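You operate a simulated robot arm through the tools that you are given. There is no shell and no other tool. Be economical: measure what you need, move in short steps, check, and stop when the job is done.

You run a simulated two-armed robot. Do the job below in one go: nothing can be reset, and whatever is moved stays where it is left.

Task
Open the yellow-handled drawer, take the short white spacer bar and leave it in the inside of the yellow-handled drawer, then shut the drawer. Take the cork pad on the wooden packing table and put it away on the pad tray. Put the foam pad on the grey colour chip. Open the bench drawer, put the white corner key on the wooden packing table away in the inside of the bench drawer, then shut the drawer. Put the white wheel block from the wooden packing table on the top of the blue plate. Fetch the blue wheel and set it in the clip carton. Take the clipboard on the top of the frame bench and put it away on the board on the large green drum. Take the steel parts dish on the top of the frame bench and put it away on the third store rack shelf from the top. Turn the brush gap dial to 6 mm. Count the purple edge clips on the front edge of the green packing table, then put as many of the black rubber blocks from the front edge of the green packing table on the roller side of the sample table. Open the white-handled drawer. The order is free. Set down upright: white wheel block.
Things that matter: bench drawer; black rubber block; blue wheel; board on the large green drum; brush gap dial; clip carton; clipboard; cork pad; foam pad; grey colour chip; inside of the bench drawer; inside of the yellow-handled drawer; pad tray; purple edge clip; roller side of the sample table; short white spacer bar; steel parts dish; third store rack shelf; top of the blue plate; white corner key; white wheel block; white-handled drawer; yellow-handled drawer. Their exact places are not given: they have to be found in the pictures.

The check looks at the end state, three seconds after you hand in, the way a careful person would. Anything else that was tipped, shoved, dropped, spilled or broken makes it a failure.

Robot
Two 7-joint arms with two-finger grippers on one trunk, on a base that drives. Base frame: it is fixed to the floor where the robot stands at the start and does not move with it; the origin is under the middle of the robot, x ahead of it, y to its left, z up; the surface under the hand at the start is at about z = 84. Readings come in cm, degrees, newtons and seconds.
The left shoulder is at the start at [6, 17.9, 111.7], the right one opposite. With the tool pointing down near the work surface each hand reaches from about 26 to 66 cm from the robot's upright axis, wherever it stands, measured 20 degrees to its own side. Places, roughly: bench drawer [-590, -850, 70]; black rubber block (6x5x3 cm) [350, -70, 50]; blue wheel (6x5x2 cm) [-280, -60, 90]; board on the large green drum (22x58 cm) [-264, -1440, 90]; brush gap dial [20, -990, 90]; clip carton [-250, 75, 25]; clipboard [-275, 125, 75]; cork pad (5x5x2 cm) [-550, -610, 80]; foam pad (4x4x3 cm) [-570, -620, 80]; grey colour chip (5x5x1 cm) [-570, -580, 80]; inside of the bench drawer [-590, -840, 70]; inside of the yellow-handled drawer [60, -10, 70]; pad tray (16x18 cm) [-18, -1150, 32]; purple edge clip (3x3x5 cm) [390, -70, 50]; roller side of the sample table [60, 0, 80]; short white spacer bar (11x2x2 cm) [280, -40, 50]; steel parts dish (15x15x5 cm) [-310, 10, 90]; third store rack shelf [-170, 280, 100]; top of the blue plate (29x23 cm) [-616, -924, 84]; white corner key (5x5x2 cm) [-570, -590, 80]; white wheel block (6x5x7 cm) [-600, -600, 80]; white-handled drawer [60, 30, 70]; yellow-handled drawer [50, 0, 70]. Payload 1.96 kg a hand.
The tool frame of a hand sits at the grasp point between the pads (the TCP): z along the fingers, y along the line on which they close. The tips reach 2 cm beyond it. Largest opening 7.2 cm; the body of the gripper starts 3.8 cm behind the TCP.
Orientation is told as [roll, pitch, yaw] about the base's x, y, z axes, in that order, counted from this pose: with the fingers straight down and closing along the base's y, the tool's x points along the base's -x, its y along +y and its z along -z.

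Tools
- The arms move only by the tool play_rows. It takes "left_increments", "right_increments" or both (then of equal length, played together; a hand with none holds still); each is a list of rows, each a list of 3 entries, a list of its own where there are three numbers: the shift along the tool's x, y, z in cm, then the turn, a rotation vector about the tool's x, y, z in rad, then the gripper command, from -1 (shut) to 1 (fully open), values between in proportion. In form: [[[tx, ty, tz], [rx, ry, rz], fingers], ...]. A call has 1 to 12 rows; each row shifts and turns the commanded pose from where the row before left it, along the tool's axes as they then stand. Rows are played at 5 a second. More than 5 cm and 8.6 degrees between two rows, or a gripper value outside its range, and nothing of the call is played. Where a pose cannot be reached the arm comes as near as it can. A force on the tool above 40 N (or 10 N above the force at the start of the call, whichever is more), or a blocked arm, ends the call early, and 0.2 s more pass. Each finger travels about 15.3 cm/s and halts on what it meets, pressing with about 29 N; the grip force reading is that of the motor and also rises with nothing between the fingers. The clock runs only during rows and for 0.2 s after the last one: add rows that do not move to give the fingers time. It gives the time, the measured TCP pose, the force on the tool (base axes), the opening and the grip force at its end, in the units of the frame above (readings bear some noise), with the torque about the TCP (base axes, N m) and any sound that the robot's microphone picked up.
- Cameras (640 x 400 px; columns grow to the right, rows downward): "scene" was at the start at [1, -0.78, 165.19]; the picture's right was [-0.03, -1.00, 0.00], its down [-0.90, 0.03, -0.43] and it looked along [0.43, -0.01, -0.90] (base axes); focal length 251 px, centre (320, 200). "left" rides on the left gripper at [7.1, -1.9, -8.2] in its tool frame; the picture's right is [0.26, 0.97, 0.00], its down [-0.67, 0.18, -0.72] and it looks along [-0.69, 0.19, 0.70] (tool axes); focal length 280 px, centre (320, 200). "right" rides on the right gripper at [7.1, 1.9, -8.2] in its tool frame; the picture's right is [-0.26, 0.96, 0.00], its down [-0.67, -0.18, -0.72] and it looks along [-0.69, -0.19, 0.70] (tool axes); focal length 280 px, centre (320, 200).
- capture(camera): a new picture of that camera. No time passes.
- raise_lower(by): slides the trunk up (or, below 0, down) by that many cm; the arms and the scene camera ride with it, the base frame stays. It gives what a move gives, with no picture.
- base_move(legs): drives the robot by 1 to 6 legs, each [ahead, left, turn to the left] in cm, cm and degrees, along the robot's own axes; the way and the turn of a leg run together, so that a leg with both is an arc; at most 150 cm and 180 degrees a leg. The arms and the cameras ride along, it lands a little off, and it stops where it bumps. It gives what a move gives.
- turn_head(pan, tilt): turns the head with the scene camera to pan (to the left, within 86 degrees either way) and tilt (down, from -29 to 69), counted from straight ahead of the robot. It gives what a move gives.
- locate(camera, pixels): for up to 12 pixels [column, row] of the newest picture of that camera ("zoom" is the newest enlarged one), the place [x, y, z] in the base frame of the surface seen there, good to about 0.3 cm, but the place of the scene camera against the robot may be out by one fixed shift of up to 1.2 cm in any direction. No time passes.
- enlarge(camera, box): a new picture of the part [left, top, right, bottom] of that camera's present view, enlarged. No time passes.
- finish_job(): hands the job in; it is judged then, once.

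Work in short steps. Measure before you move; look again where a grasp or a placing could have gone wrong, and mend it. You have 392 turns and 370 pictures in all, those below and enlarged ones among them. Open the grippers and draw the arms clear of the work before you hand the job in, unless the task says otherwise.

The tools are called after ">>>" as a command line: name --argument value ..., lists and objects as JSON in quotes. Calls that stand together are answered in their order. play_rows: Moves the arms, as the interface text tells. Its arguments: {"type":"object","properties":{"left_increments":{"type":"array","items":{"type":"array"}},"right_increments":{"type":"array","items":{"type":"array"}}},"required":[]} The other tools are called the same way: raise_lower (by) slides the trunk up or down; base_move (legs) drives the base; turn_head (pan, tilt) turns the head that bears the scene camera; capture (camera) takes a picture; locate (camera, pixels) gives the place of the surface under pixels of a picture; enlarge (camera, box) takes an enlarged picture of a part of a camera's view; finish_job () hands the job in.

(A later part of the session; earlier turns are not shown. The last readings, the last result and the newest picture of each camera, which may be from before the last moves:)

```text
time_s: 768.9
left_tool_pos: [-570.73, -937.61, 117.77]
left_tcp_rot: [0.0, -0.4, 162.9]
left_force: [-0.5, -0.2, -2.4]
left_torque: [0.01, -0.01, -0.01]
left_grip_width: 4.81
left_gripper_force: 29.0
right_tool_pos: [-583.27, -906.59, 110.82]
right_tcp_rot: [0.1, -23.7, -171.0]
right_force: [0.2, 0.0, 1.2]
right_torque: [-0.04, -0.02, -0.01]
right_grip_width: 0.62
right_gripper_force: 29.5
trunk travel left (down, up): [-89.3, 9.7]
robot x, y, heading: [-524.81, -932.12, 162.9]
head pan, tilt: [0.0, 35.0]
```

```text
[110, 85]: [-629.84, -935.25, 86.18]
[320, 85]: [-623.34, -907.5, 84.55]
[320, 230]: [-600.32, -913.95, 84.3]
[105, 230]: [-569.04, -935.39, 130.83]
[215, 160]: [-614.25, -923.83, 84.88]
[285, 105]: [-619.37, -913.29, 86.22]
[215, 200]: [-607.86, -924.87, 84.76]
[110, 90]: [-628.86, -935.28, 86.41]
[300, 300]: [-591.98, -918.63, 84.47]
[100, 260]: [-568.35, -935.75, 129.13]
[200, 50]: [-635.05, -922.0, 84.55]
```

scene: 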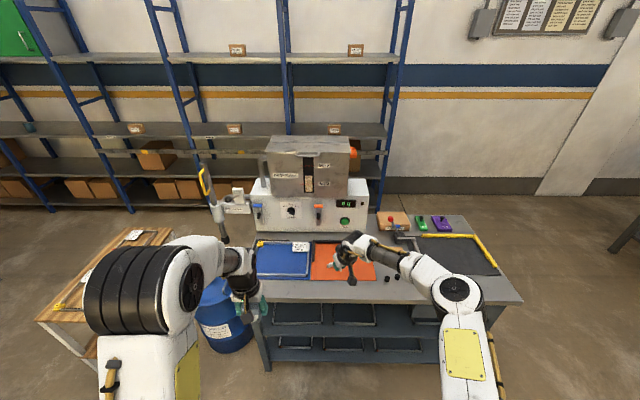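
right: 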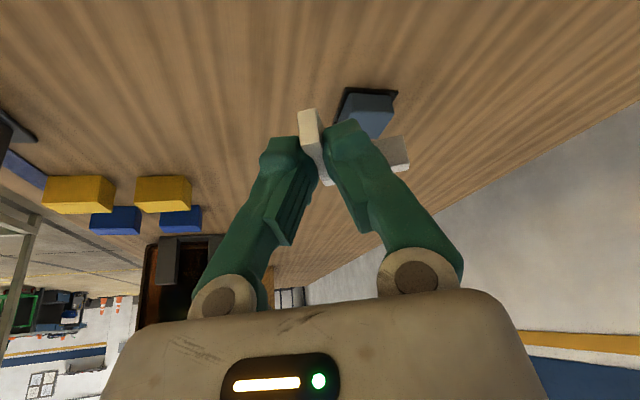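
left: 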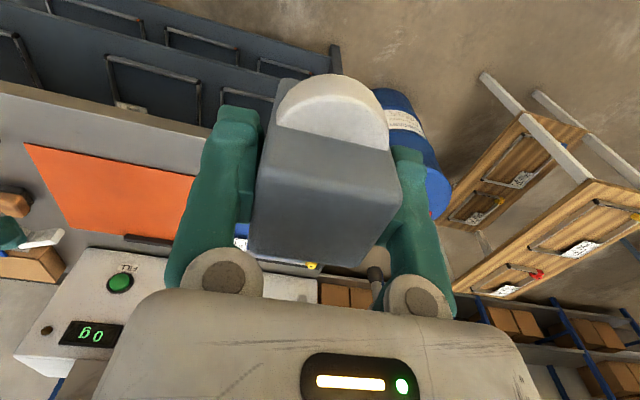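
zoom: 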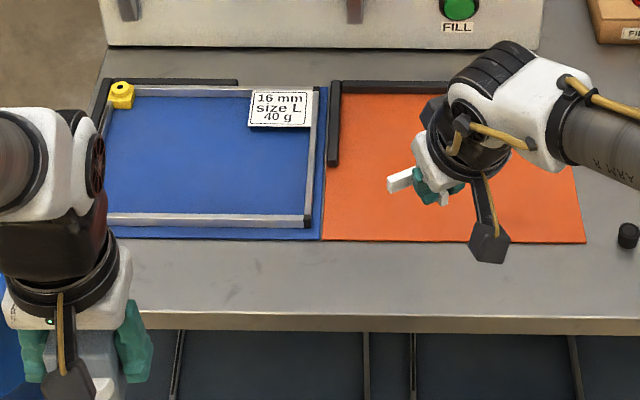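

Blue plate surface z≈84.8 around [-612,-924.5], inside a thin frame. Drive forward 27 and lower the left arm over it.

>>> base_move --legs '[[27, 0, 0]]'

>>> play_rows --left_increments '[[[0, 0, 4], [0, 0, 0], -1], [[0, 0, 4], [0, 0, 0], -1], [[0, 0, 3], [0, 0, 0], -1]]'

>>> capture --camera "left"

>>> capture --camera "scene"

```text
time_s: 770.8
left_tool_pos: [-596.64, -929.62, 117.64]
left_tcp_rot: [0.0, -0.5, 162.8]
left_force: [-0.2, -0.5, -0.3]
left_torque: [0.0, 0.02, 0.0]
left_grip_width: 4.78
left_gripper_force: 28.9
right_tool_pos: [-609.06, -898.67, 110.91]
right_tcp_rot: [-0.1, -23.8, -170.9]
right_force: [0.1, -0.3, -0.1]
right_torque: [0.0, 0.04, 0.01]
right_grip_width: 0.61
right_gripper_force: 29.0
trunk travel left (down, up): [-89.3, 9.7]
robot x, y, heading: [-550.32, -924.37, 162.9]
head pan, tilt: [0.0, 35.0]
```

```text
time_s: 771.6
left_tool_pos: [-597.24, -929.5, 106.78]
left_tcp_rot: [0.1, -0.2, 162.9]
left_force: [0.6, -0.5, -1.7]
left_torque: [0.01, -0.02, 0.01]
left_grip_width: 4.79
left_gripper_force: 29.2
right_tool_pos: [-609.2, -898.5, 110.67]
right_tcp_rot: [0.0, -23.6, -170.9]
right_force: [0.1, 0.3, -0.1]
right_torque: [0.0, 0.0, -0.05]
right_grip_width: 0.61
right_gripper_force: 28.9
trunk travel left (down, up): [-89.3, 9.7]
robot x, y, heading: [-550.5, -923.89, 163.0]
head pan, tilt: [0.0, 35.0]
```

```text
146 pictures are left
```

left: 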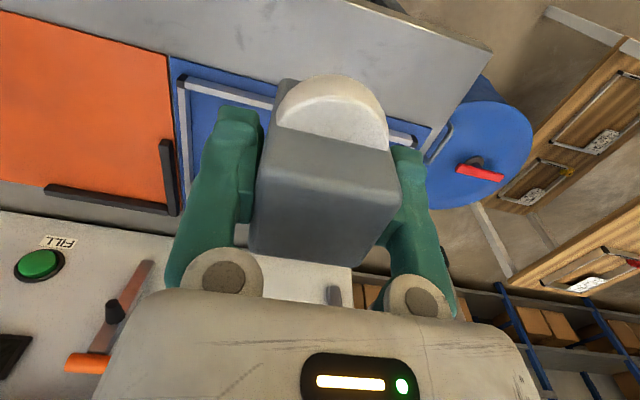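

```text
145 pictures are left
```

scene: 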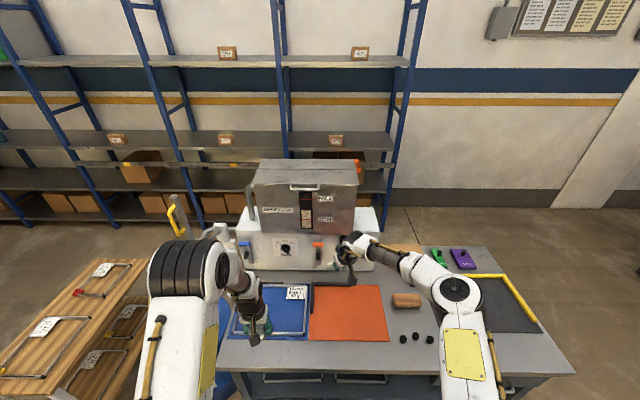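

>>> enlarge --camera "scene" --box '[150, 180, 330, 350]'

>>> locate --camera "scene" --pixels '[[183, 222], [200, 235], [215, 232], [243, 240], [285, 320], [270, 325], [262, 295], [298, 293]]'

```text
2.35 times, centred on (240, 265) of scene
```

zoom: 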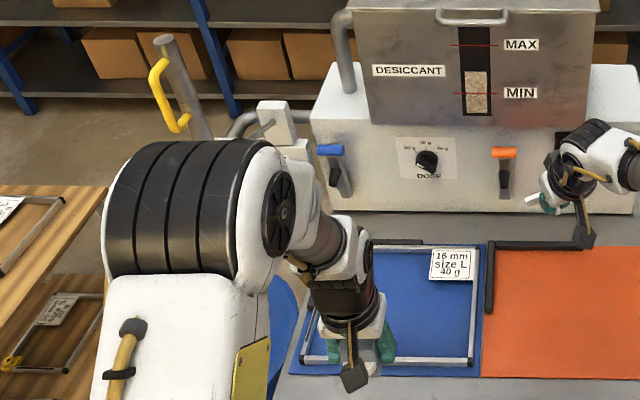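

```text
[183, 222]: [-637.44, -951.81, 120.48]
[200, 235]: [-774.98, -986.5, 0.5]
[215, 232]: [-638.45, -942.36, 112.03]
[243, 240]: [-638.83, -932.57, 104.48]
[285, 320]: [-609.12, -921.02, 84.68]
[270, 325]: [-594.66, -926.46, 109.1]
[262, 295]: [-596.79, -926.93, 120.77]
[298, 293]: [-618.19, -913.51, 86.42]
```

Clear of the machine. Move the left hand forward 14.5 and down to hover.

>>> play_rows --left_increments '[[[-3.7, -0.1, 0], [0, 0, 0], -1], [[-3.7, -0.1, 0], [0, 0, 0], -1], [[-3.7, -0.1, 0], [0, 0, 0], -1], [[-3.5, -0.1, 2], [0, 0, 0], -1], [[0, 0, 4], [0, 0, 0], -1], [[0, 0, 4], [0, 0, 0], -1]]'

>>> capture --camera "left"

>>> enlarge --camera "scene" --box '[200, 250, 340, 350]'

```text
time_s: 773.0
left_tool_pos: [-611.08, -924.84, 96.35]
left_tcp_rot: [0.0, -0.4, 162.8]
left_force: [0.3, 0.7, -1.7]
left_torque: [0.01, 0.0, 0.03]
left_grip_width: 4.78
left_gripper_force: 29.0
right_tool_pos: [-609.2, -898.73, 110.74]
right_tcp_rot: [-0.1, -23.7, -171.0]
right_force: [0.4, -0.1, 0.3]
right_torque: [-0.02, 0.01, -0.04]
right_grip_width: 0.58
right_gripper_force: 29.0
trunk travel left (down, up): [-89.3, 9.7]
robot x, y, heading: [-550.41, -924.21, 162.9]
head pan, tilt: [0.0, 35.0]
```

```text
143 pictures are left
```

left: 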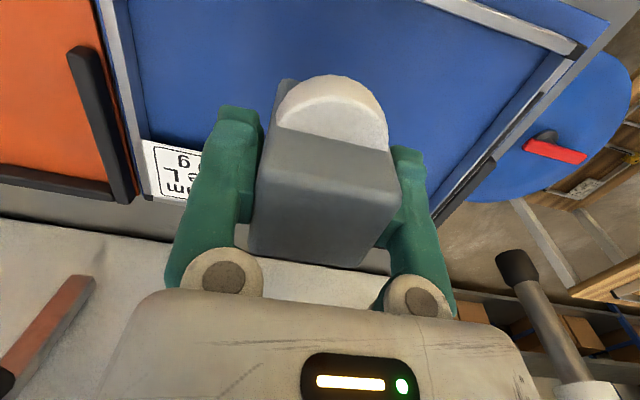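

```text
4.00 times, centred on (270, 300) of scene
```

zoom: 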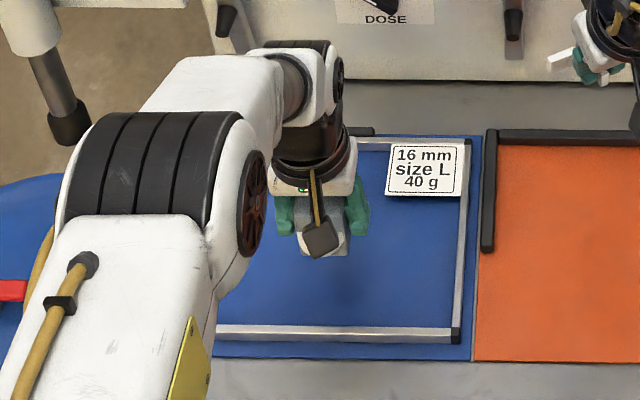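

Lower onto the plate.

>>> play_rows --left_increments '[[[0, 0, 3], [0, 0, 0], -1], [[0, 0, 2.5], [0, 0, 0], -1], [[0, 0, 0.9], [0, 0, 0], -1], [[0, 0, 0.4], [0, 0, 0], -1], [[0, 0, 0.3], [0, 0, 0], -1], [[0, 0, 0], [0, 0, 0], -1]]'

```text
time_s: 774.4
left_tool_pos: [-610.88, -924.78, 89.55]
left_tcp_rot: [0.1, -0.4, 162.8]
left_force: [-0.2, -1.0, -1.1]
left_torque: [0.0, 0.0, 0.01]
left_grip_width: 4.77
left_gripper_force: 29.1
right_tool_pos: [-609.19, -898.57, 110.84]
right_tcp_rot: [0.0, -23.8, -170.9]
right_force: [0.2, 0.2, -0.4]
right_torque: [0.02, -0.01, 0.01]
right_grip_width: 0.62
right_gripper_force: 29.0
trunk travel left (down, up): [-89.3, 9.7]
robot x, y, heading: [-550.54, -924.16, 163.3]
head pan, tilt: [0.0, 35.0]
```

>>> play_rows --left_increments '[[[0, 0, 0.2], [0, 0, 0], -1], [[0, 0, 0.2], [0, 0, 0], -1], [[0, 0, 0], [0, 0, 0], -1]]'

```text
time_s: 775.2
left_tool_pos: [-610.79, -924.82, 89.23]
left_tcp_rot: [0.0, -0.4, 162.9]
left_force: [0.2, 0.0, -1.2]
left_torque: [0.05, -0.01, -0.01]
left_grip_width: 4.79
left_gripper_force: 28.7
right_tool_pos: [-609.2, -898.53, 110.76]
right_tcp_rot: [0.0, -23.7, -171.0]
right_force: [0.1, -0.4, -0.4]
right_torque: [-0.01, 0.0, -0.03]
right_grip_width: 0.59
right_gripper_force: 29.4
trunk travel left (down, up): [-89.3, 9.7]
robot x, y, heading: [-550.43, -924.61, 162.8]
head pan, tilt: [0.0, 35.0]
```

>>> play_rows --left_increments '[[[0, 0, 0.3], [0, 0, 0], -1], [[0, 0, 0.2], [0, 0, 0], -1], [[0, 0, 0], [0, 0, 0], -1]]'

>>> capture --camera "left"

```text
time_s: 776.0
left_tool_pos: [-610.7, -924.87, 88.78]
left_tcp_rot: [-0.1, -0.4, 162.7]
left_force: [-0.2, 0.2, -0.5]
left_torque: [0.02, 0.0, 0.0]
left_grip_width: 4.77
left_gripper_force: 29.0
right_tool_pos: [-609.18, -898.62, 110.8]
right_tcp_rot: [0.0, -23.7, -171.1]
right_force: [-0.8, -0.6, 0.4]
right_torque: [0.01, -0.01, 0.0]
right_grip_width: 0.6
right_gripper_force: 29.2
trunk travel left (down, up): [-89.3, 9.7]
robot x, y, heading: [-550.8, -924.31, 162.7]
head pan, tilt: [0.0, 35.0]
```

```text
141 pictures are left
```

left: 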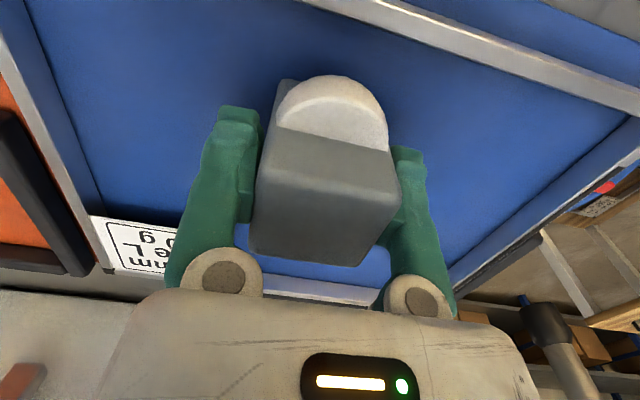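

>>> play_rows --left_increments '[[[0, 0, 0.2], [0, 0, 0], -1], [[0, 0, 0.2], [0, 0, 0], -1], [[0, 0, 0], [0, 0, 0], -1]]'

```text
time_s: 776.8
left_tool_pos: [-610.75, -924.85, 88.67]
left_tcp_rot: [0.0, -0.7, 162.7]
left_force: [-1.0, 0.5, 21.5]
left_torque: [-0.15, -0.37, 0.0]
left_grip_width: 4.8
left_gripper_force: 29.4
right_tool_pos: [-608.98, -898.5, 111.05]
right_tcp_rot: [0.0, -23.8, -170.9]
right_force: [-0.8, -0.3, 0.8]
right_torque: [-0.02, 0.0, -0.02]
right_grip_width: 0.61
right_gripper_force: 28.9
trunk travel left (down, up): [-89.3, 9.7]
robot x, y, heading: [-550.41, -924.23, 162.8]
head pan, tilt: [0.0, 35.0]
```

Touched down (21 N). Release and lift straight up.

>>> play_rows --left_increments '[[[0, 0, -0.2], [0, 0, 0], -1], [[0, 0, 0], [0, 0, 0], 0.7], [[0, 0, 0], [0, 0, 0], 0.7], [[0, 0, -4], [0, 0, 0], 0.7], [[0, 0, -4.5], [0, 0, 0], 0.7], [[0, 0, -4.5], [0, 0, 0], 0.7], [[4, 0, -2], [0, 0, 0], 0.7], [[4, 0, -2], [0, 0, 0], 0.7]]'

>>> capture --camera "left"

>>> enlarge --camera "scene" --box '[220, 240, 360, 350]'

```text
time_s: 778.6
left_tool_pos: [-603.03, -927.16, 105.44]
left_tcp_rot: [0.0, -0.6, 162.8]
left_force: [-0.4, 0.0, -0.2]
left_torque: [0.05, 0.0, -0.02]
left_grip_width: 6.13
left_gripper_force: 0.0
right_tool_pos: [-609.09, -898.54, 110.72]
right_tcp_rot: [0.0, -23.8, -171.0]
right_force: [-0.1, 0.7, 0.6]
right_torque: [-0.01, 0.02, 0.0]
right_grip_width: 0.6
right_gripper_force: 29.5
trunk travel left (down, up): [-89.3, 9.7]
robot x, y, heading: [-550.52, -924.49, 163.1]
head pan, tilt: [0.0, 35.0]
```

```text
140 pictures are left
```

left: 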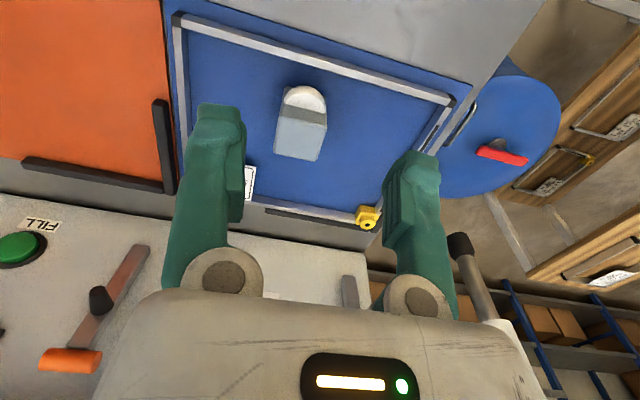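

```text
3.64 times, centred on (290, 295) of scene
```

zoom: 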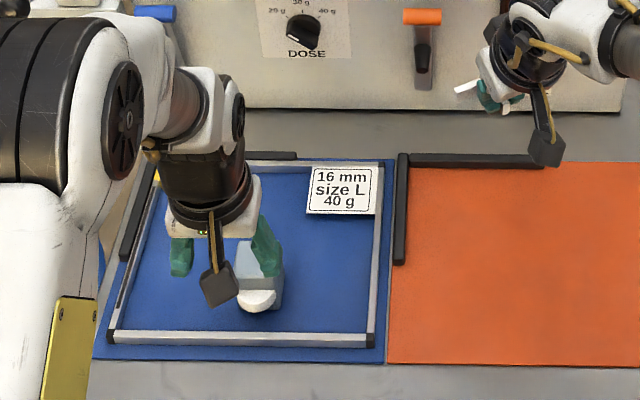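

The block stands upright. Back off, shift right to the drawer, and turn the left hand horizontal with vertical closing.

>>> base_move --legs '[[-45, 0, 0], [0, -74, 0]]'

>>> play_rows --left_increments '[[[0, 0, 0], [0, -0.1428, 0], 1], [[0, 0, 0], [0, -0.1428, 0], 1], [[0, 0, 0], [0, -0.1428, 0], 1], [[0, 0, 0], [0, -0.1428, 0], 1], [[0, 0, 0], [0, -0.1428, 0], 1], [[0, 0, 0], [0, -0.1428, 0], 1], [[0, 0, 0], [0, -0.1428, 0], 1], [[0, 0, 0], [0, -0.1428, 0], 1], [[0, 0, 0], [0, -0.1428, 0], 1], [[0, 0, 0], [0, -0.1428, 0], 1], [[0, 0, 0], [0, -0.1428, 0], 1]]'

>>> play_rows --left_increments '[[[0, 0, 0], [0, 0, 0.1428], 1], [[0, 0, 0], [0, 0, 0.1428], 1], [[0, 0, 0], [0, 0, 0.1428], 1], [[0, 0, 0], [0, 0, 0.1428], 1], [[0, 0, 0], [0, 0, 0.1428], 1], [[0, 0, 0], [0, 0, 0.1428], 1], [[0, 0, 0], [0, 0, 0.1428], 1], [[0, 0, 0], [0, 0, 0.1428], 1], [[0, 0, 0], [0, 0, 0.1428], 1], [[0, 0, 0], [0, 0, 0.1428], 1], [[0, 0, 0], [0, 0, 0.1428], 1]]'

>>> turn_head --pan 0 --tilt 45

>>> capture --camera "scene"

>>> capture --camera "left"

```text
time_s: 784.9
left_tool_pos: [-539.56, -871.2, 105.3]
left_tcp_rot: [0.0, -0.4, 163.7]
left_force: [-0.3, -0.5, 0.3]
left_torque: [0.01, -0.02, -0.01]
left_grip_width: 6.13
left_gripper_force: 0.0
right_tool_pos: [-545.92, -842.78, 110.79]
right_tcp_rot: [0.1, -23.6, -170.3]
right_force: [-0.7, -0.7, 0.0]
right_torque: [0.0, 0.0, 0.01]
right_grip_width: 0.62
right_gripper_force: 28.5
trunk travel left (down, up): [-89.3, 9.7]
robot x, y, heading: [-486.75, -867.4, 163.8]
head pan, tilt: [0.0, 35.0]
```

```text
time_s: 787.3
left_tool_pos: [-539.58, -871.21, 105.23]
left_tcp_rot: [-179.9, -89.5, -16.5]
left_force: [-0.3, -0.3, 0.2]
left_torque: [0.03, -0.01, 0.02]
left_grip_width: 7.19
left_gripper_force: 0.0
right_tool_pos: [-545.99, -842.86, 110.76]
right_tcp_rot: [-0.1, -23.7, -170.2]
right_force: [-0.9, -0.4, -0.1]
right_torque: [0.06, 0.02, -0.03]
right_grip_width: 0.61
right_gripper_force: 28.8
trunk travel left (down, up): [-89.3, 9.7]
robot x, y, heading: [-486.85, -867.8, 163.5]
head pan, tilt: [0.0, 35.0]
```

```text
time_s: 789.7
left_tool_pos: [-539.61, -871.14, 105.38]
left_tcp_rot: [90.4, 0.0, 73.7]
left_force: [-0.6, 0.1, -0.9]
left_torque: [0.03, -0.02, 0.0]
left_grip_width: 7.18
left_gripper_force: 0.0
right_tool_pos: [-545.92, -842.64, 110.82]
right_tcp_rot: [-0.1, -23.7, -170.2]
right_force: [0.1, -0.5, 0.4]
right_torque: [0.0, 0.02, -0.01]
right_grip_width: 0.58
right_gripper_force: 29.2
trunk travel left (down, up): [-89.3, 9.7]
robot x, y, heading: [-487.23, -867.44, 163.8]
head pan, tilt: [0.0, 35.0]
```

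```text
time_s: 790.4
left_tool_pos: [-539.62, -871.15, 105.34]
left_tcp_rot: [90.4, -0.1, 73.6]
left_force: [0.1, 1.1, 0.7]
left_torque: [0.0, -0.02, 0.02]
left_grip_width: 7.22
left_gripper_force: 0.0
right_tool_pos: [-546.09, -842.78, 110.77]
right_tcp_rot: [0.0, -23.7, -170.2]
right_force: [0.1, 0.4, -0.5]
right_torque: [0.0, -0.01, -0.01]
right_grip_width: 0.58
right_gripper_force: 29.0
trunk travel left (down, up): [-89.3, 9.7]
robot x, y, heading: [-487.09, -867.79, 163.7]
head pan, tilt: [0.0, 45.0]
```

```text
138 pictures are left
```

scene: 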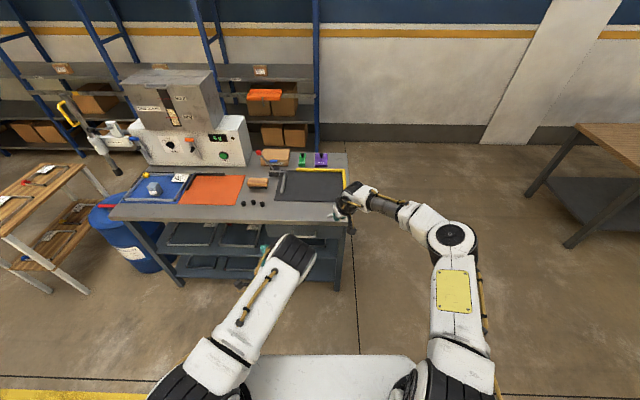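

```text
137 pictures are left
```

left: 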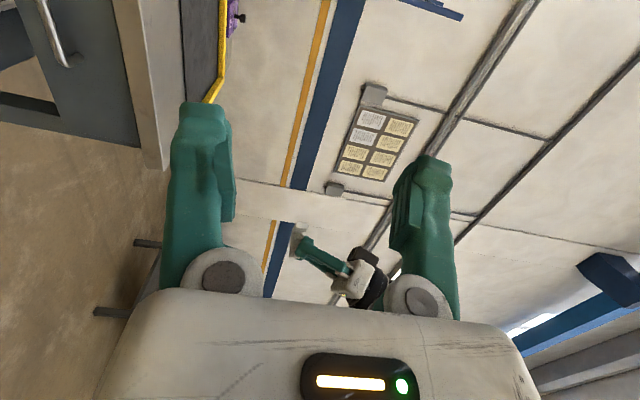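

>>> locate --camera "left" --pixels '[[52, 25], [66, 62], [46, 8], [90, 60], [70, 120], [150, 60], [120, 100]]'

>>> enlarge --camera "scene" --box '[240, 190, 360, 300]'

```text
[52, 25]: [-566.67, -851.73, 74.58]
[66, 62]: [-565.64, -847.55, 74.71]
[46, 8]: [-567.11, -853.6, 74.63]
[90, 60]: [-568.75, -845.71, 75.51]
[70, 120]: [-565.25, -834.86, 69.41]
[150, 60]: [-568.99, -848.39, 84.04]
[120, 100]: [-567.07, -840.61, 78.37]
```

```text
3.64 times, centred on (300, 245) of scene
```

zoom: 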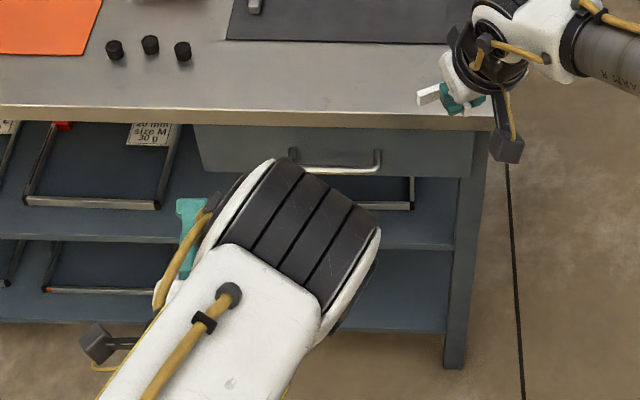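

>>> locate --camera "zoom" --pixels '[[300, 165], [335, 168], [370, 168], [250, 155], [440, 150], [335, 120], [210, 150], [465, 160], [250, 125]]'

```text
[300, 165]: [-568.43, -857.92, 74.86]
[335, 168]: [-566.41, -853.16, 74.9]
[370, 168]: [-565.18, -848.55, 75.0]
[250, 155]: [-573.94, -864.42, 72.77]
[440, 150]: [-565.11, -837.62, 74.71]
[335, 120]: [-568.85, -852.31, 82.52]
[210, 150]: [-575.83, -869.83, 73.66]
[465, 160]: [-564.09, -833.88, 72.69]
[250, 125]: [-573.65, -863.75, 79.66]
```

Handle bar centre ≈[-566.6,-853.1,74.6]. Raise/retract the right hand, lower the trunk, shift right 8.8.

>>> play_rows --right_increments '[[[1.26, 0, -4.06], [0, 0, 0], -1], [[1.26, 0, -4.06], [0, 0, 0], -1], [[1.26, 0, -4.06], [0, 0, 0], -1], [[1.26, 0, -4.06], [0, 0, 0], -1], [[1.26, 0, -4.06], [0, 0, 0], -1]]'

>>> raise_lower --by -30.6

>>> base_move --legs '[[0, -8.8, -1.8], [18, 0, 0]]'

>>> capture --camera "left"

>>> capture --camera "scene"

```text
time_s: 791.6
left_tool_pos: [-539.42, -871.12, 105.37]
left_tcp_rot: [90.6, 0.0, 73.7]
left_force: [-0.6, 0.4, 0.4]
left_torque: [-0.01, 0.0, -0.01]
left_grip_width: 7.18
left_gripper_force: 0.1
right_tool_pos: [-532.01, -840.25, 127.31]
right_tcp_rot: [0.1, -23.8, -170.2]
right_force: [-0.3, 0.1, -0.6]
right_torque: [0.01, 0.01, 0.05]
right_grip_width: 0.58
right_gripper_force: 29.3
trunk travel left (down, up): [-89.3, 9.7]
robot x, y, heading: [-487.18, -867.46, 163.9]
head pan, tilt: [0.0, 45.0]
```

```text
time_s: 794.6
left_tool_pos: [-539.77, -871.17, 74.82]
left_tcp_rot: [90.3, 0.0, 73.6]
left_force: [-0.2, 0.7, 0.9]
left_torque: [0.0, 0.03, -0.01]
left_grip_width: 7.2
left_gripper_force: 0.0
right_tool_pos: [-532.17, -840.24, 96.55]
right_tcp_rot: [-0.1, -23.7, -170.2]
right_force: [-0.5, -0.5, -0.5]
right_torque: [0.0, -0.01, 0.01]
right_grip_width: 0.61
right_gripper_force: 28.8
trunk travel left (down, up): [-58.7, 40.3]
robot x, y, heading: [-487.2, -867.7, 163.9]
head pan, tilt: [0.0, 45.0]
```

```text
time_s: 796.9
left_tool_pos: [-554.49, -854.89, 74.7]
left_tcp_rot: [90.3, 0.0, 71.6]
left_force: [0.5, -0.6, -0.6]
left_torque: [-0.01, 0.0, 0.02]
left_grip_width: 7.21
left_gripper_force: 0.0
right_tool_pos: [-546.05, -824.25, 96.53]
right_tcp_rot: [-0.1, -23.7, -172.1]
right_force: [0.4, -1.1, -0.6]
right_torque: [0.01, 0.01, 0.01]
right_grip_width: 0.61
right_gripper_force: 28.5
trunk travel left (down, up): [-58.7, 40.3]
robot x, y, heading: [-501.09, -853.7, 161.6]
head pan, tilt: [0.0, 45.0]
```

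```text
135 pictures are left
```

left: 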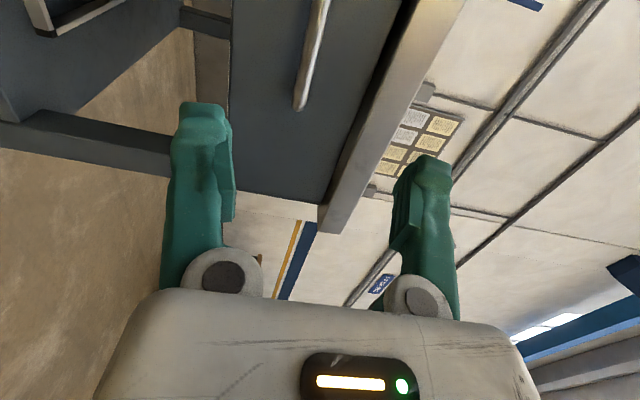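

```text
134 pictures are left
```

scene: 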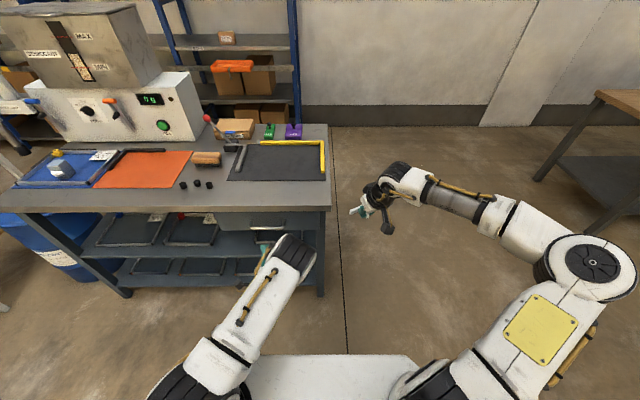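

>>> locate --camera "left" --pixels '[[300, 100], [308, 60], [318, 15], [350, 60], [330, 130]]'

```text
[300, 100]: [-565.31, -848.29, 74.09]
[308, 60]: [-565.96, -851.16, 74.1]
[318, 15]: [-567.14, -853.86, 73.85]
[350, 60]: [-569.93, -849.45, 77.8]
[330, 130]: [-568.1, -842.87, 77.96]
```

Drive 9 forward, then advance the hand 2.8 and close on the bar.

>>> base_move --legs '[[9, 0, 0]]'

>>> play_rows --left_increments '[[[0, -0.6, 1.3], [0, 0, 0], 1], [[0, 0, 1.3], [0, 0, 0], 1], [[0, 0, 0], [0, 0, 0], -1], [[0, 0, 0], [0, 0, 0], -1], [[0, 0, 0], [0, 0, 0], -1]]'

>>> capture --camera "left"

```text
time_s: 797.9
left_tool_pos: [-562.76, -852.23, 74.82]
left_tcp_rot: [90.3, 0.0, 71.6]
left_force: [-0.1, 0.4, 0.1]
left_torque: [-0.01, 0.04, -0.04]
left_grip_width: 7.23
left_gripper_force: 0.0
right_tool_pos: [-554.32, -821.5, 96.55]
right_tcp_rot: [0.0, -23.6, -172.2]
right_force: [-0.9, 0.0, 0.0]
right_torque: [0.0, -0.03, 0.01]
right_grip_width: 0.58
right_gripper_force: 28.6
trunk travel left (down, up): [-58.7, 40.3]
robot x, y, heading: [-510.18, -850.73, 162.0]
head pan, tilt: [0.0, 45.0]
```

```text
time_s: 799.1
left_tool_pos: [-565.23, -851.38, 73.94]
left_tcp_rot: [90.0, 0.0, 71.6]
left_force: [6.4, 0.4, -23.7]
left_torque: [-0.03, -0.38, 0.05]
left_grip_width: 0.9
left_gripper_force: 36.3
right_tool_pos: [-554.37, -821.6, 96.43]
right_tcp_rot: [-0.1, -23.6, -172.2]
right_force: [0.2, 0.2, -0.3]
right_torque: [0.03, 0.01, 0.03]
right_grip_width: 0.61
right_gripper_force: 29.0
trunk travel left (down, up): [-58.7, 40.3]
robot x, y, heading: [-509.85, -850.68, 161.5]
head pan, tilt: [0.0, 45.0]
```

```text
133 pictures are left
```

left: 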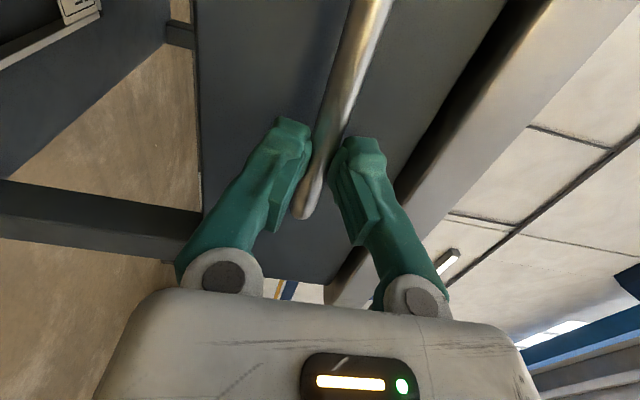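

Gripped. Pull by backing the base 22 cm.

>>> base_move --legs '[[-22, 0, 0]]'

>>> capture --camera "scene"

```text
time_s: 800.8
left_tool_pos: [-544.34, -858.28, 74.24]
left_tcp_rot: [90.4, 0.0, 71.5]
left_force: [0.5, 0.0, -0.4]
left_torque: [0.0, 0.01, 0.02]
left_grip_width: 0.0
left_gripper_force: 29.2
right_tool_pos: [-533.09, -828.57, 96.52]
right_tcp_rot: [0.0, -23.8, -172.3]
right_force: [1.0, -0.4, 0.4]
right_torque: [0.06, 0.01, -0.03]
right_grip_width: 0.58
right_gripper_force: 29.1
trunk travel left (down, up): [-58.7, 40.3]
robot x, y, heading: [-488.86, -856.89, 161.5]
head pan, tilt: [0.0, 45.0]
```

```text
132 pictures are left
```

scene: 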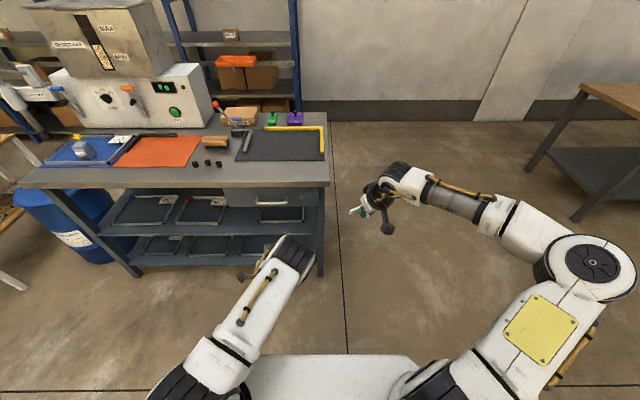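

It slipped off the smooth bar. I'll hook it instead: fingers nearly vertical behind the bar. Turn the left hand back to pointing down with 15° forward tilt.

>>> play_rows --left_increments '[[[0, 0, -3], [0, 0, -0.1428], -0.2], [[0, 0, 0], [0, 0, -0.1428], -0.2], [[0, 0, 0], [0, 0, -0.1428], -0.2], [[0, 0, 0], [0, 0, -0.1428], -0.2], [[0, 0, 0], [0, 0, -0.1428], -0.2], [[0, 0, 0], [0, 0, -0.1428], -0.2], [[0, 0, 0], [0, 0, -0.1428], -0.2], [[0, 0, 0], [0, 0, -0.1428], -0.2], [[0, 0, 0], [0, 0, -0.1428], -0.2], [[0, 0, 0], [0, 0, -0.1428], -0.2], [[0, 0, 0], [0, 0, -0.1428], -0.2]]'

>>> play_rows --left_increments '[[[0, 0, 0], [0, 0.1428, 0], -0.2], [[0, 0, 0], [0, 0.1428, 0], -0.2], [[0, 0, 0], [0, 0.1428, 0], -0.2], [[0, 0, 0], [0, 0.1428, 0], -0.2], [[0, 0, 0], [0, 0.1428, 0], -0.2], [[0, 0, 0], [0, 0.1428, 0], -0.2], [[0, 0, 0], [0, 0.1428, 0], -0.2], [[0, 0, 0], [0, 0.1428, 0], -0.2], [[0, 0, 0], [0, 0.1428, 0], -0.2]]'

>>> capture --camera "left"

```text
time_s: 803.2
left_tool_pos: [-541.28, -859.34, 74.3]
left_tcp_rot: [-158.2, -89.6, -40.3]
left_force: [-0.4, -0.1, -0.2]
left_torque: [-0.02, 0.02, 0.03]
left_grip_width: 2.88
left_gripper_force: 0.0
right_tool_pos: [-533.02, -828.45, 96.54]
right_tcp_rot: [0.0, -23.6, -172.2]
right_force: [-0.4, -0.1, -0.4]
right_torque: [0.02, 0.02, 0.0]
right_grip_width: 0.61
right_gripper_force: 29.1
trunk travel left (down, up): [-58.7, 40.3]
robot x, y, heading: [-488.85, -857.66, 161.4]
head pan, tilt: [0.0, 45.0]
```

```text
time_s: 805.2
left_tool_pos: [-541.4, -859.11, 74.43]
left_tcp_rot: [0.0, -16.7, 161.5]
left_force: [-0.2, -0.1, -0.1]
left_torque: [-0.02, 0.01, 0.0]
left_grip_width: 2.86
left_gripper_force: 0.1
right_tool_pos: [-533.09, -828.53, 96.53]
right_tcp_rot: [-0.1, -23.6, -172.4]
right_force: [0.0, -0.3, 0.1]
right_torque: [0.0, 0.0, 0.0]
right_grip_width: 0.6
right_gripper_force: 29.1
trunk travel left (down, up): [-58.7, 40.3]
robot x, y, heading: [-488.87, -857.61, 161.5]
head pan, tilt: [0.0, 45.0]
```

```text
131 pictures are left
```

left: 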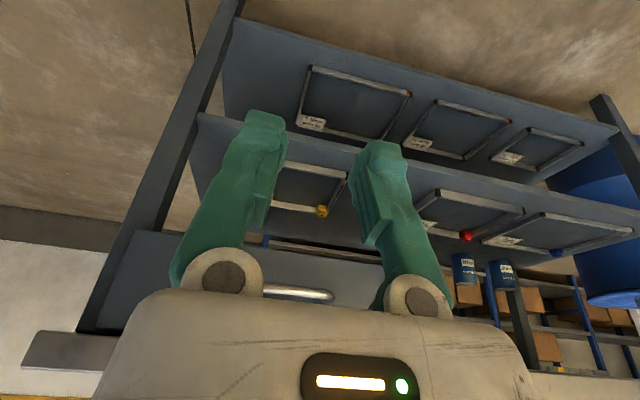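

Raise 3.5 to pass over the bar, drive 22 forward and 2 left, then look.

>>> raise_lower --by 3.6

>>> base_move --legs '[[22, 2, 0.3]]'

>>> capture --camera "left"

>>> enlarge --camera "scene" --box '[220, 190, 380, 310]'

```text
time_s: 806.0
left_tool_pos: [-541.52, -859.18, 77.94]
left_tcp_rot: [0.1, -16.7, 161.5]
left_force: [1.1, -0.2, 0.0]
left_torque: [-0.04, 0.0, 0.02]
left_grip_width: 2.88
left_gripper_force: 0.2
right_tool_pos: [-533.1, -828.53, 100.12]
right_tcp_rot: [0.1, -23.7, -172.3]
right_force: [0.2, -0.2, -0.9]
right_torque: [0.0, -0.04, 0.03]
right_grip_width: 0.59
right_gripper_force: 29.0
trunk travel left (down, up): [-62.3, 36.7]
robot x, y, heading: [-488.69, -857.56, 161.7]
head pan, tilt: [0.0, 45.0]
```

```text
time_s: 807.7
left_tool_pos: [-562.8, -854.79, 77.87]
left_tcp_rot: [0.0, -16.8, 162.1]
left_force: [0.6, 0.9, 0.5]
left_torque: [0.0, -0.02, 0.0]
left_grip_width: 2.88
left_gripper_force: 0.0
right_tool_pos: [-554.89, -824.02, 100.23]
right_tcp_rot: [0.0, -23.8, -171.6]
right_force: [0.4, 0.3, -0.4]
right_torque: [0.0, -0.03, -0.01]
right_grip_width: 0.61
right_gripper_force: 29.5
trunk travel left (down, up): [-62.3, 36.7]
robot x, y, heading: [-510.38, -852.92, 162.2]
head pan, tilt: [0.0, 45.0]
```

```text
130 pictures are left
```

left: 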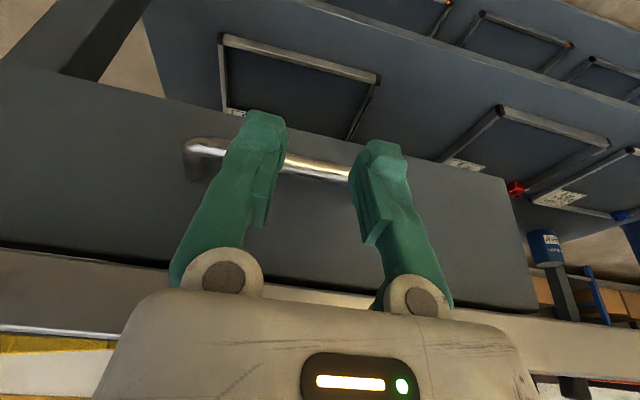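

```text
3.33 times, centred on (300, 250) of scene
```

zoom: 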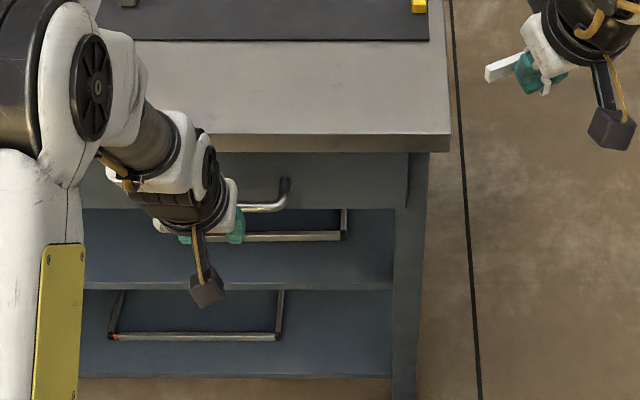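

>>> locate --camera "left" --pixels '[[205, 150], [300, 163], [335, 171], [300, 210], [320, 250], [320, 275], [320, 290], [200, 180], [250, 300]]'

```text
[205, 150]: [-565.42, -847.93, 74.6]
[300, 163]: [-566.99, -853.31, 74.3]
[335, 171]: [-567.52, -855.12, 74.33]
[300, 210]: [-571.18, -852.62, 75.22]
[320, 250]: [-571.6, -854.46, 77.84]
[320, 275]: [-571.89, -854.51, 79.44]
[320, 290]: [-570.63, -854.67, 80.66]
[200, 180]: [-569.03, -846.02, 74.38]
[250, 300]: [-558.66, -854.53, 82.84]
```

Geometry fits: advance 5.6, then lower 3.3 behind the bar.

>>> play_rows --left_increments '[[[-2.7, 0, 0.8], [0, 0, 0], -0.2], [[-2.66, 0, 0.8], [0, 0, 0], -0.2], [[0, 0, 0], [0, 0, 0], -0.2], [[0.46, 0, 1.55], [0, 0, 0], -0.2], [[0.5, 0, 1.6], [0, 0, 0], -0.2], [[0, 0, 0], [0, 0, 0], -0.2]]'

>>> capture --camera "left"

```text
time_s: 808.8
left_tool_pos: [-568.27, -853.28, 77.47]
left_tcp_rot: [0.1, -18.3, 162.2]
left_force: [27.4, -7.9, 29.9]
left_torque: [1.11, 2.11, -0.53]
left_grip_width: 2.89
left_gripper_force: 0.1
right_tool_pos: [-554.22, -824.29, 100.55]
right_tcp_rot: [-0.2, -24.1, -171.6]
right_force: [-0.2, -0.4, -0.8]
right_torque: [0.02, -0.02, -0.01]
right_grip_width: 0.62
right_gripper_force: 29.2
trunk travel left (down, up): [-62.3, 36.7]
robot x, y, heading: [-509.97, -852.53, 162.2]
head pan, tilt: [0.0, 45.0]
stopped in row 5 (left hand): the force on the tool passed its limit at 56 N (the readings are from after the stop); the commanded pose is now the measured one
```

```text
128 pictures are left
```

left: 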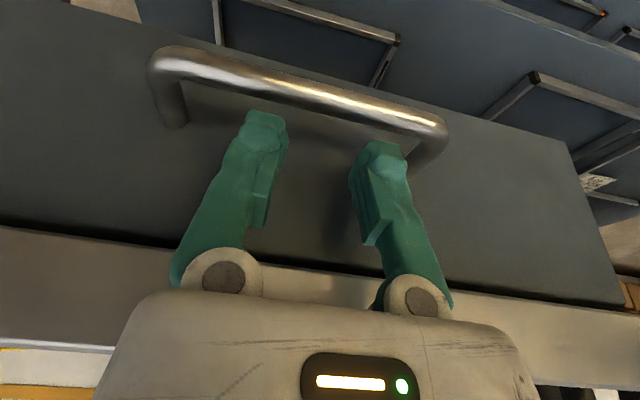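

The hand body touched the bench edge. Lift out, tilt to 35° and retry.

>>> play_rows --left_increments '[[[0, 0, -3], [0, 0, 0], -0.2], [[3, 0, 0], [0, 0, 0], -0.2], [[0, 0, 0], [0, -0.145, 0], -0.2], [[0, 0, 0], [0, -0.145, 0], -0.2]]'

>>> capture --camera "left"

>>> capture --camera "scene"

```text
time_s: 809.8
left_tool_pos: [-565.11, -854.26, 79.08]
left_tcp_rot: [0.0, -34.7, 162.2]
left_force: [0.5, -0.4, 0.2]
left_torque: [-0.02, 0.0, -0.01]
left_grip_width: 2.88
left_gripper_force: 0.1
right_tool_pos: [-554.68, -824.07, 100.21]
right_tcp_rot: [-0.1, -23.8, -171.6]
right_force: [0.9, 0.0, 0.6]
right_torque: [0.0, 0.02, -0.02]
right_grip_width: 0.61
right_gripper_force: 29.3
trunk travel left (down, up): [-62.3, 36.7]
robot x, y, heading: [-510.0, -852.48, 162.0]
head pan, tilt: [0.0, 45.0]
```

```text
127 pictures are left
```

left: 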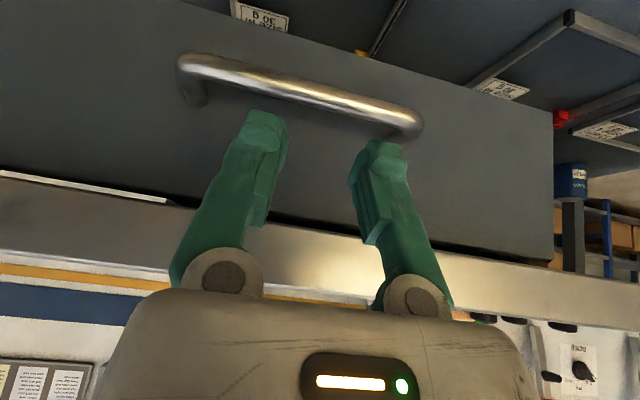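

```text
126 pictures are left
```

scene: 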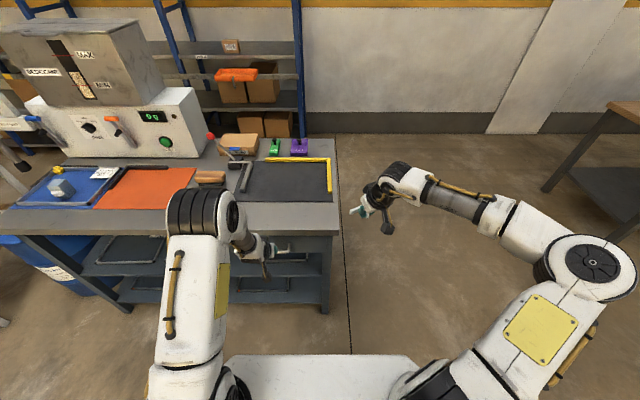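

>>> play_rows --left_increments '[[[-2.0, 0, 3.58], [0, 0, 0], -0.2], [[0, 0, 0], [0, 0, 0], -0.2], [[0.7, 0, 1.0], [0, 0, 0], -0.2], [[0.67, 0, 0.97], [0, 0, 0], -0.2], [[0, 0, 0], [0, 0, 0], -0.2]]'

>>> capture --camera "left"

```text
time_s: 811.0
left_tool_pos: [-568.6, -853.38, 74.76]
left_tcp_rot: [0.1, -34.5, 162.2]
left_force: [-0.4, 0.7, 1.7]
left_torque: [0.09, -0.04, 0.07]
left_grip_width: 2.88
left_gripper_force: 0.1
right_tool_pos: [-554.8, -824.01, 100.14]
right_tcp_rot: [0.0, -23.7, -171.7]
right_force: [-0.3, -0.5, -0.5]
right_torque: [0.0, 0.02, 0.01]
right_grip_width: 0.58
right_gripper_force: 28.7
trunk travel left (down, up): [-62.3, 36.7]
robot x, y, heading: [-510.14, -852.38, 162.2]
head pan, tilt: [0.0, 45.0]
```

```text
125 pictures are left
```

left: 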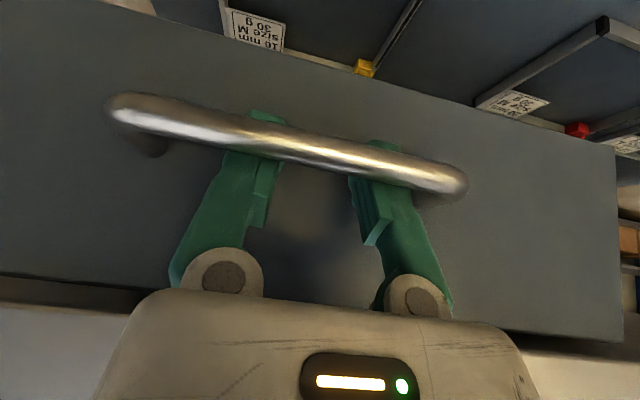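

Fingers are hooked behind the bar. Pull by backing 20 cm.

>>> base_move --legs '[[-20, 0, 0]]'

>>> capture --camera "left"

>>> capture --camera "scene"

```text
time_s: 812.6
left_tool_pos: [-549.5, -859.35, 74.85]
left_tcp_rot: [0.0, -34.4, 162.1]
left_force: [1.1, 0.0, 0.5]
left_torque: [0.02, -0.02, 0.0]
left_grip_width: 2.87
left_gripper_force: 0.2
right_tool_pos: [-535.77, -830.03, 100.19]
right_tcp_rot: [0.0, -23.7, -171.8]
right_force: [0.1, -0.8, 0.0]
right_torque: [0.04, 0.01, -0.01]
right_grip_width: 0.61
right_gripper_force: 29.5
trunk travel left (down, up): [-62.3, 36.7]
robot x, y, heading: [-491.23, -858.72, 161.9]
head pan, tilt: [0.0, 45.0]
```

```text
124 pictures are left
```

left: 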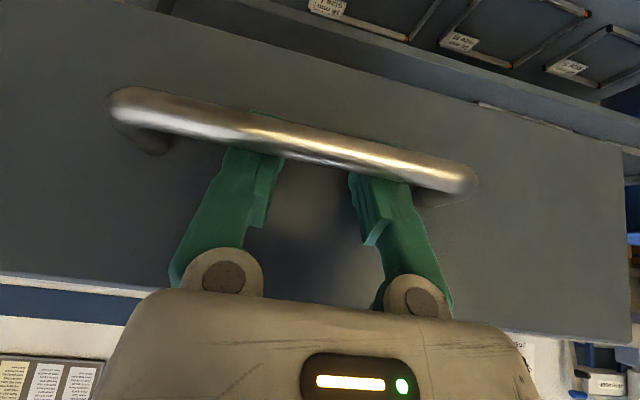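

```text
123 pictures are left
```

scene: 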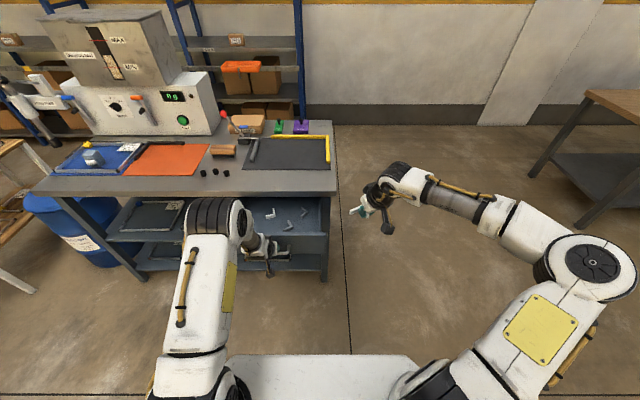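

The drawer came out ~20 cm (other keys lie inside). Unhook upward, retract the left hand.

>>> play_rows --left_increments '[[[-1.42, 0, -2.05], [0, 0, 0], -0.2], [[-1.42, 0, -2.05], [0, 0, 0], -0.2], [[-1.42, 0, -2.05], [0, 0, 0], -0.2], [[2, 0, -3.5], [0, 0, 0], -0.2], [[2, 0, -3.5], [0, 0, 0], -0.2], [[2, 0, -3.5], [0, 0, 0], -0.2], [[2, 0, -3.5], [0, 0, 0], -0.2]]'

>>> capture --camera "scene"

>>> enlarge --camera "scene" --box '[200, 170, 360, 290]'

```text
time_s: 814.2
left_tool_pos: [-535.52, -863.6, 89.2]
left_tcp_rot: [0.1, -34.6, 162.1]
left_force: [-0.3, -0.7, 0.7]
left_torque: [-0.02, 0.0, 0.03]
left_grip_width: 2.89
left_gripper_force: 0.0
right_tool_pos: [-535.78, -830.15, 100.14]
right_tcp_rot: [0.0, -23.8, -171.8]
right_force: [1.1, 0.1, 0.6]
right_torque: [0.01, 0.0, 0.03]
right_grip_width: 0.61
right_gripper_force: 29.4
trunk travel left (down, up): [-62.3, 36.7]
robot x, y, heading: [-491.42, -858.81, 161.7]
head pan, tilt: [0.0, 45.0]
```

```text
122 pictures are left
```

scene: 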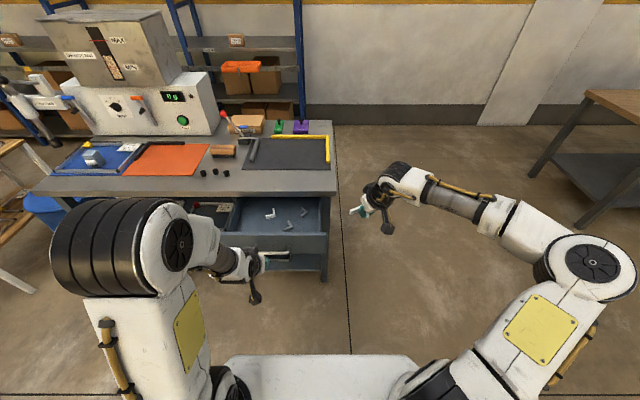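

```text
3.33 times, centred on (280, 230) of scene
```

zoom: 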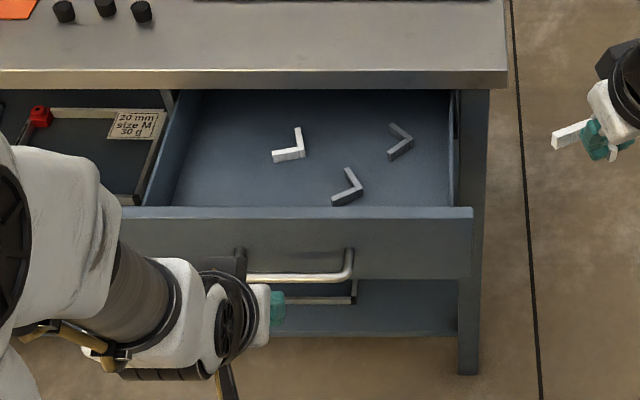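

>>> locate --camera "zoom" --pixels '[[240, 180], [420, 185], [300, 175], [350, 130], [290, 145], [345, 190], [400, 140], [450, 195], [200, 120], [300, 215], [330, 100]]'

```text
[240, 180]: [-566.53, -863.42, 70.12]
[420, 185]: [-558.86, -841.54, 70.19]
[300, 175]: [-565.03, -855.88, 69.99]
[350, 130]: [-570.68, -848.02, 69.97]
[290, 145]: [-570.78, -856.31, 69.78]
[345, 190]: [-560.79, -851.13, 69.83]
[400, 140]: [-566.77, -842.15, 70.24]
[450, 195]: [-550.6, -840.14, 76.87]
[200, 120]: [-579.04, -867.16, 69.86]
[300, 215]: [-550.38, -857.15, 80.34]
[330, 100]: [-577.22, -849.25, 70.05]
```

Floor z=70; free space at the left, target key centre ≈[-568,-864.7]. Move base left 35, forward 12.

>>> base_move --legs '[[0, 35, 0], [12, 0, 0]]'

>>> capture --camera "right"

>>> capture --camera "scene"

```text
time_s: 817.3
left_tool_pos: [-557.8, -893.81, 89.19]
left_tcp_rot: [0.2, -34.3, 162.6]
left_force: [-0.1, -0.4, 0.0]
left_torque: [-0.03, -0.01, 0.01]
left_grip_width: 2.89
left_gripper_force: 0.1
right_tool_pos: [-558.46, -860.44, 100.08]
right_tcp_rot: [0.0, -23.8, -171.2]
right_force: [-0.9, 0.1, -0.1]
right_torque: [-0.02, -0.05, -0.02]
right_grip_width: 0.6
right_gripper_force: 28.9
trunk travel left (down, up): [-62.3, 36.7]
robot x, y, heading: [-513.79, -888.57, 162.4]
head pan, tilt: [0.0, 45.0]
```

```text
120 pictures are left
```

right: 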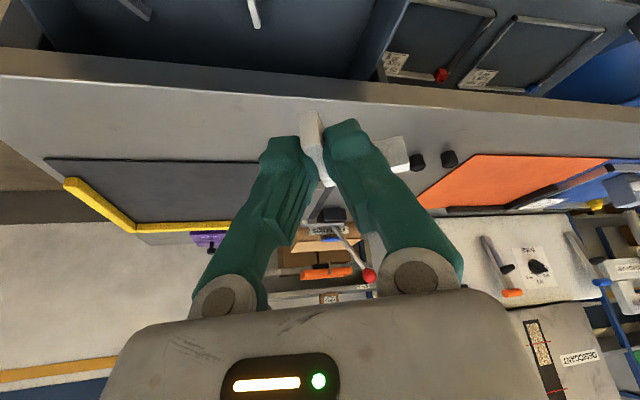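

```text
119 pictures are left
```

scene: 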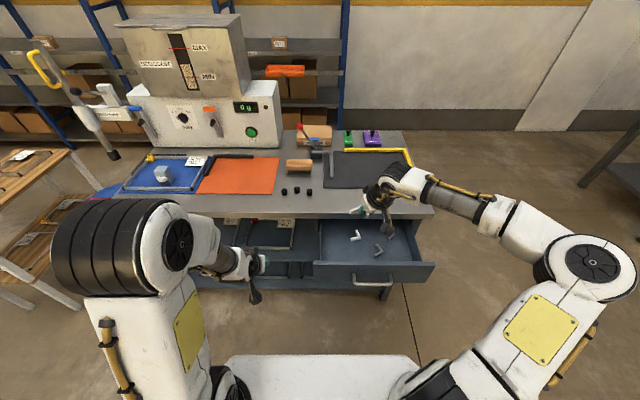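

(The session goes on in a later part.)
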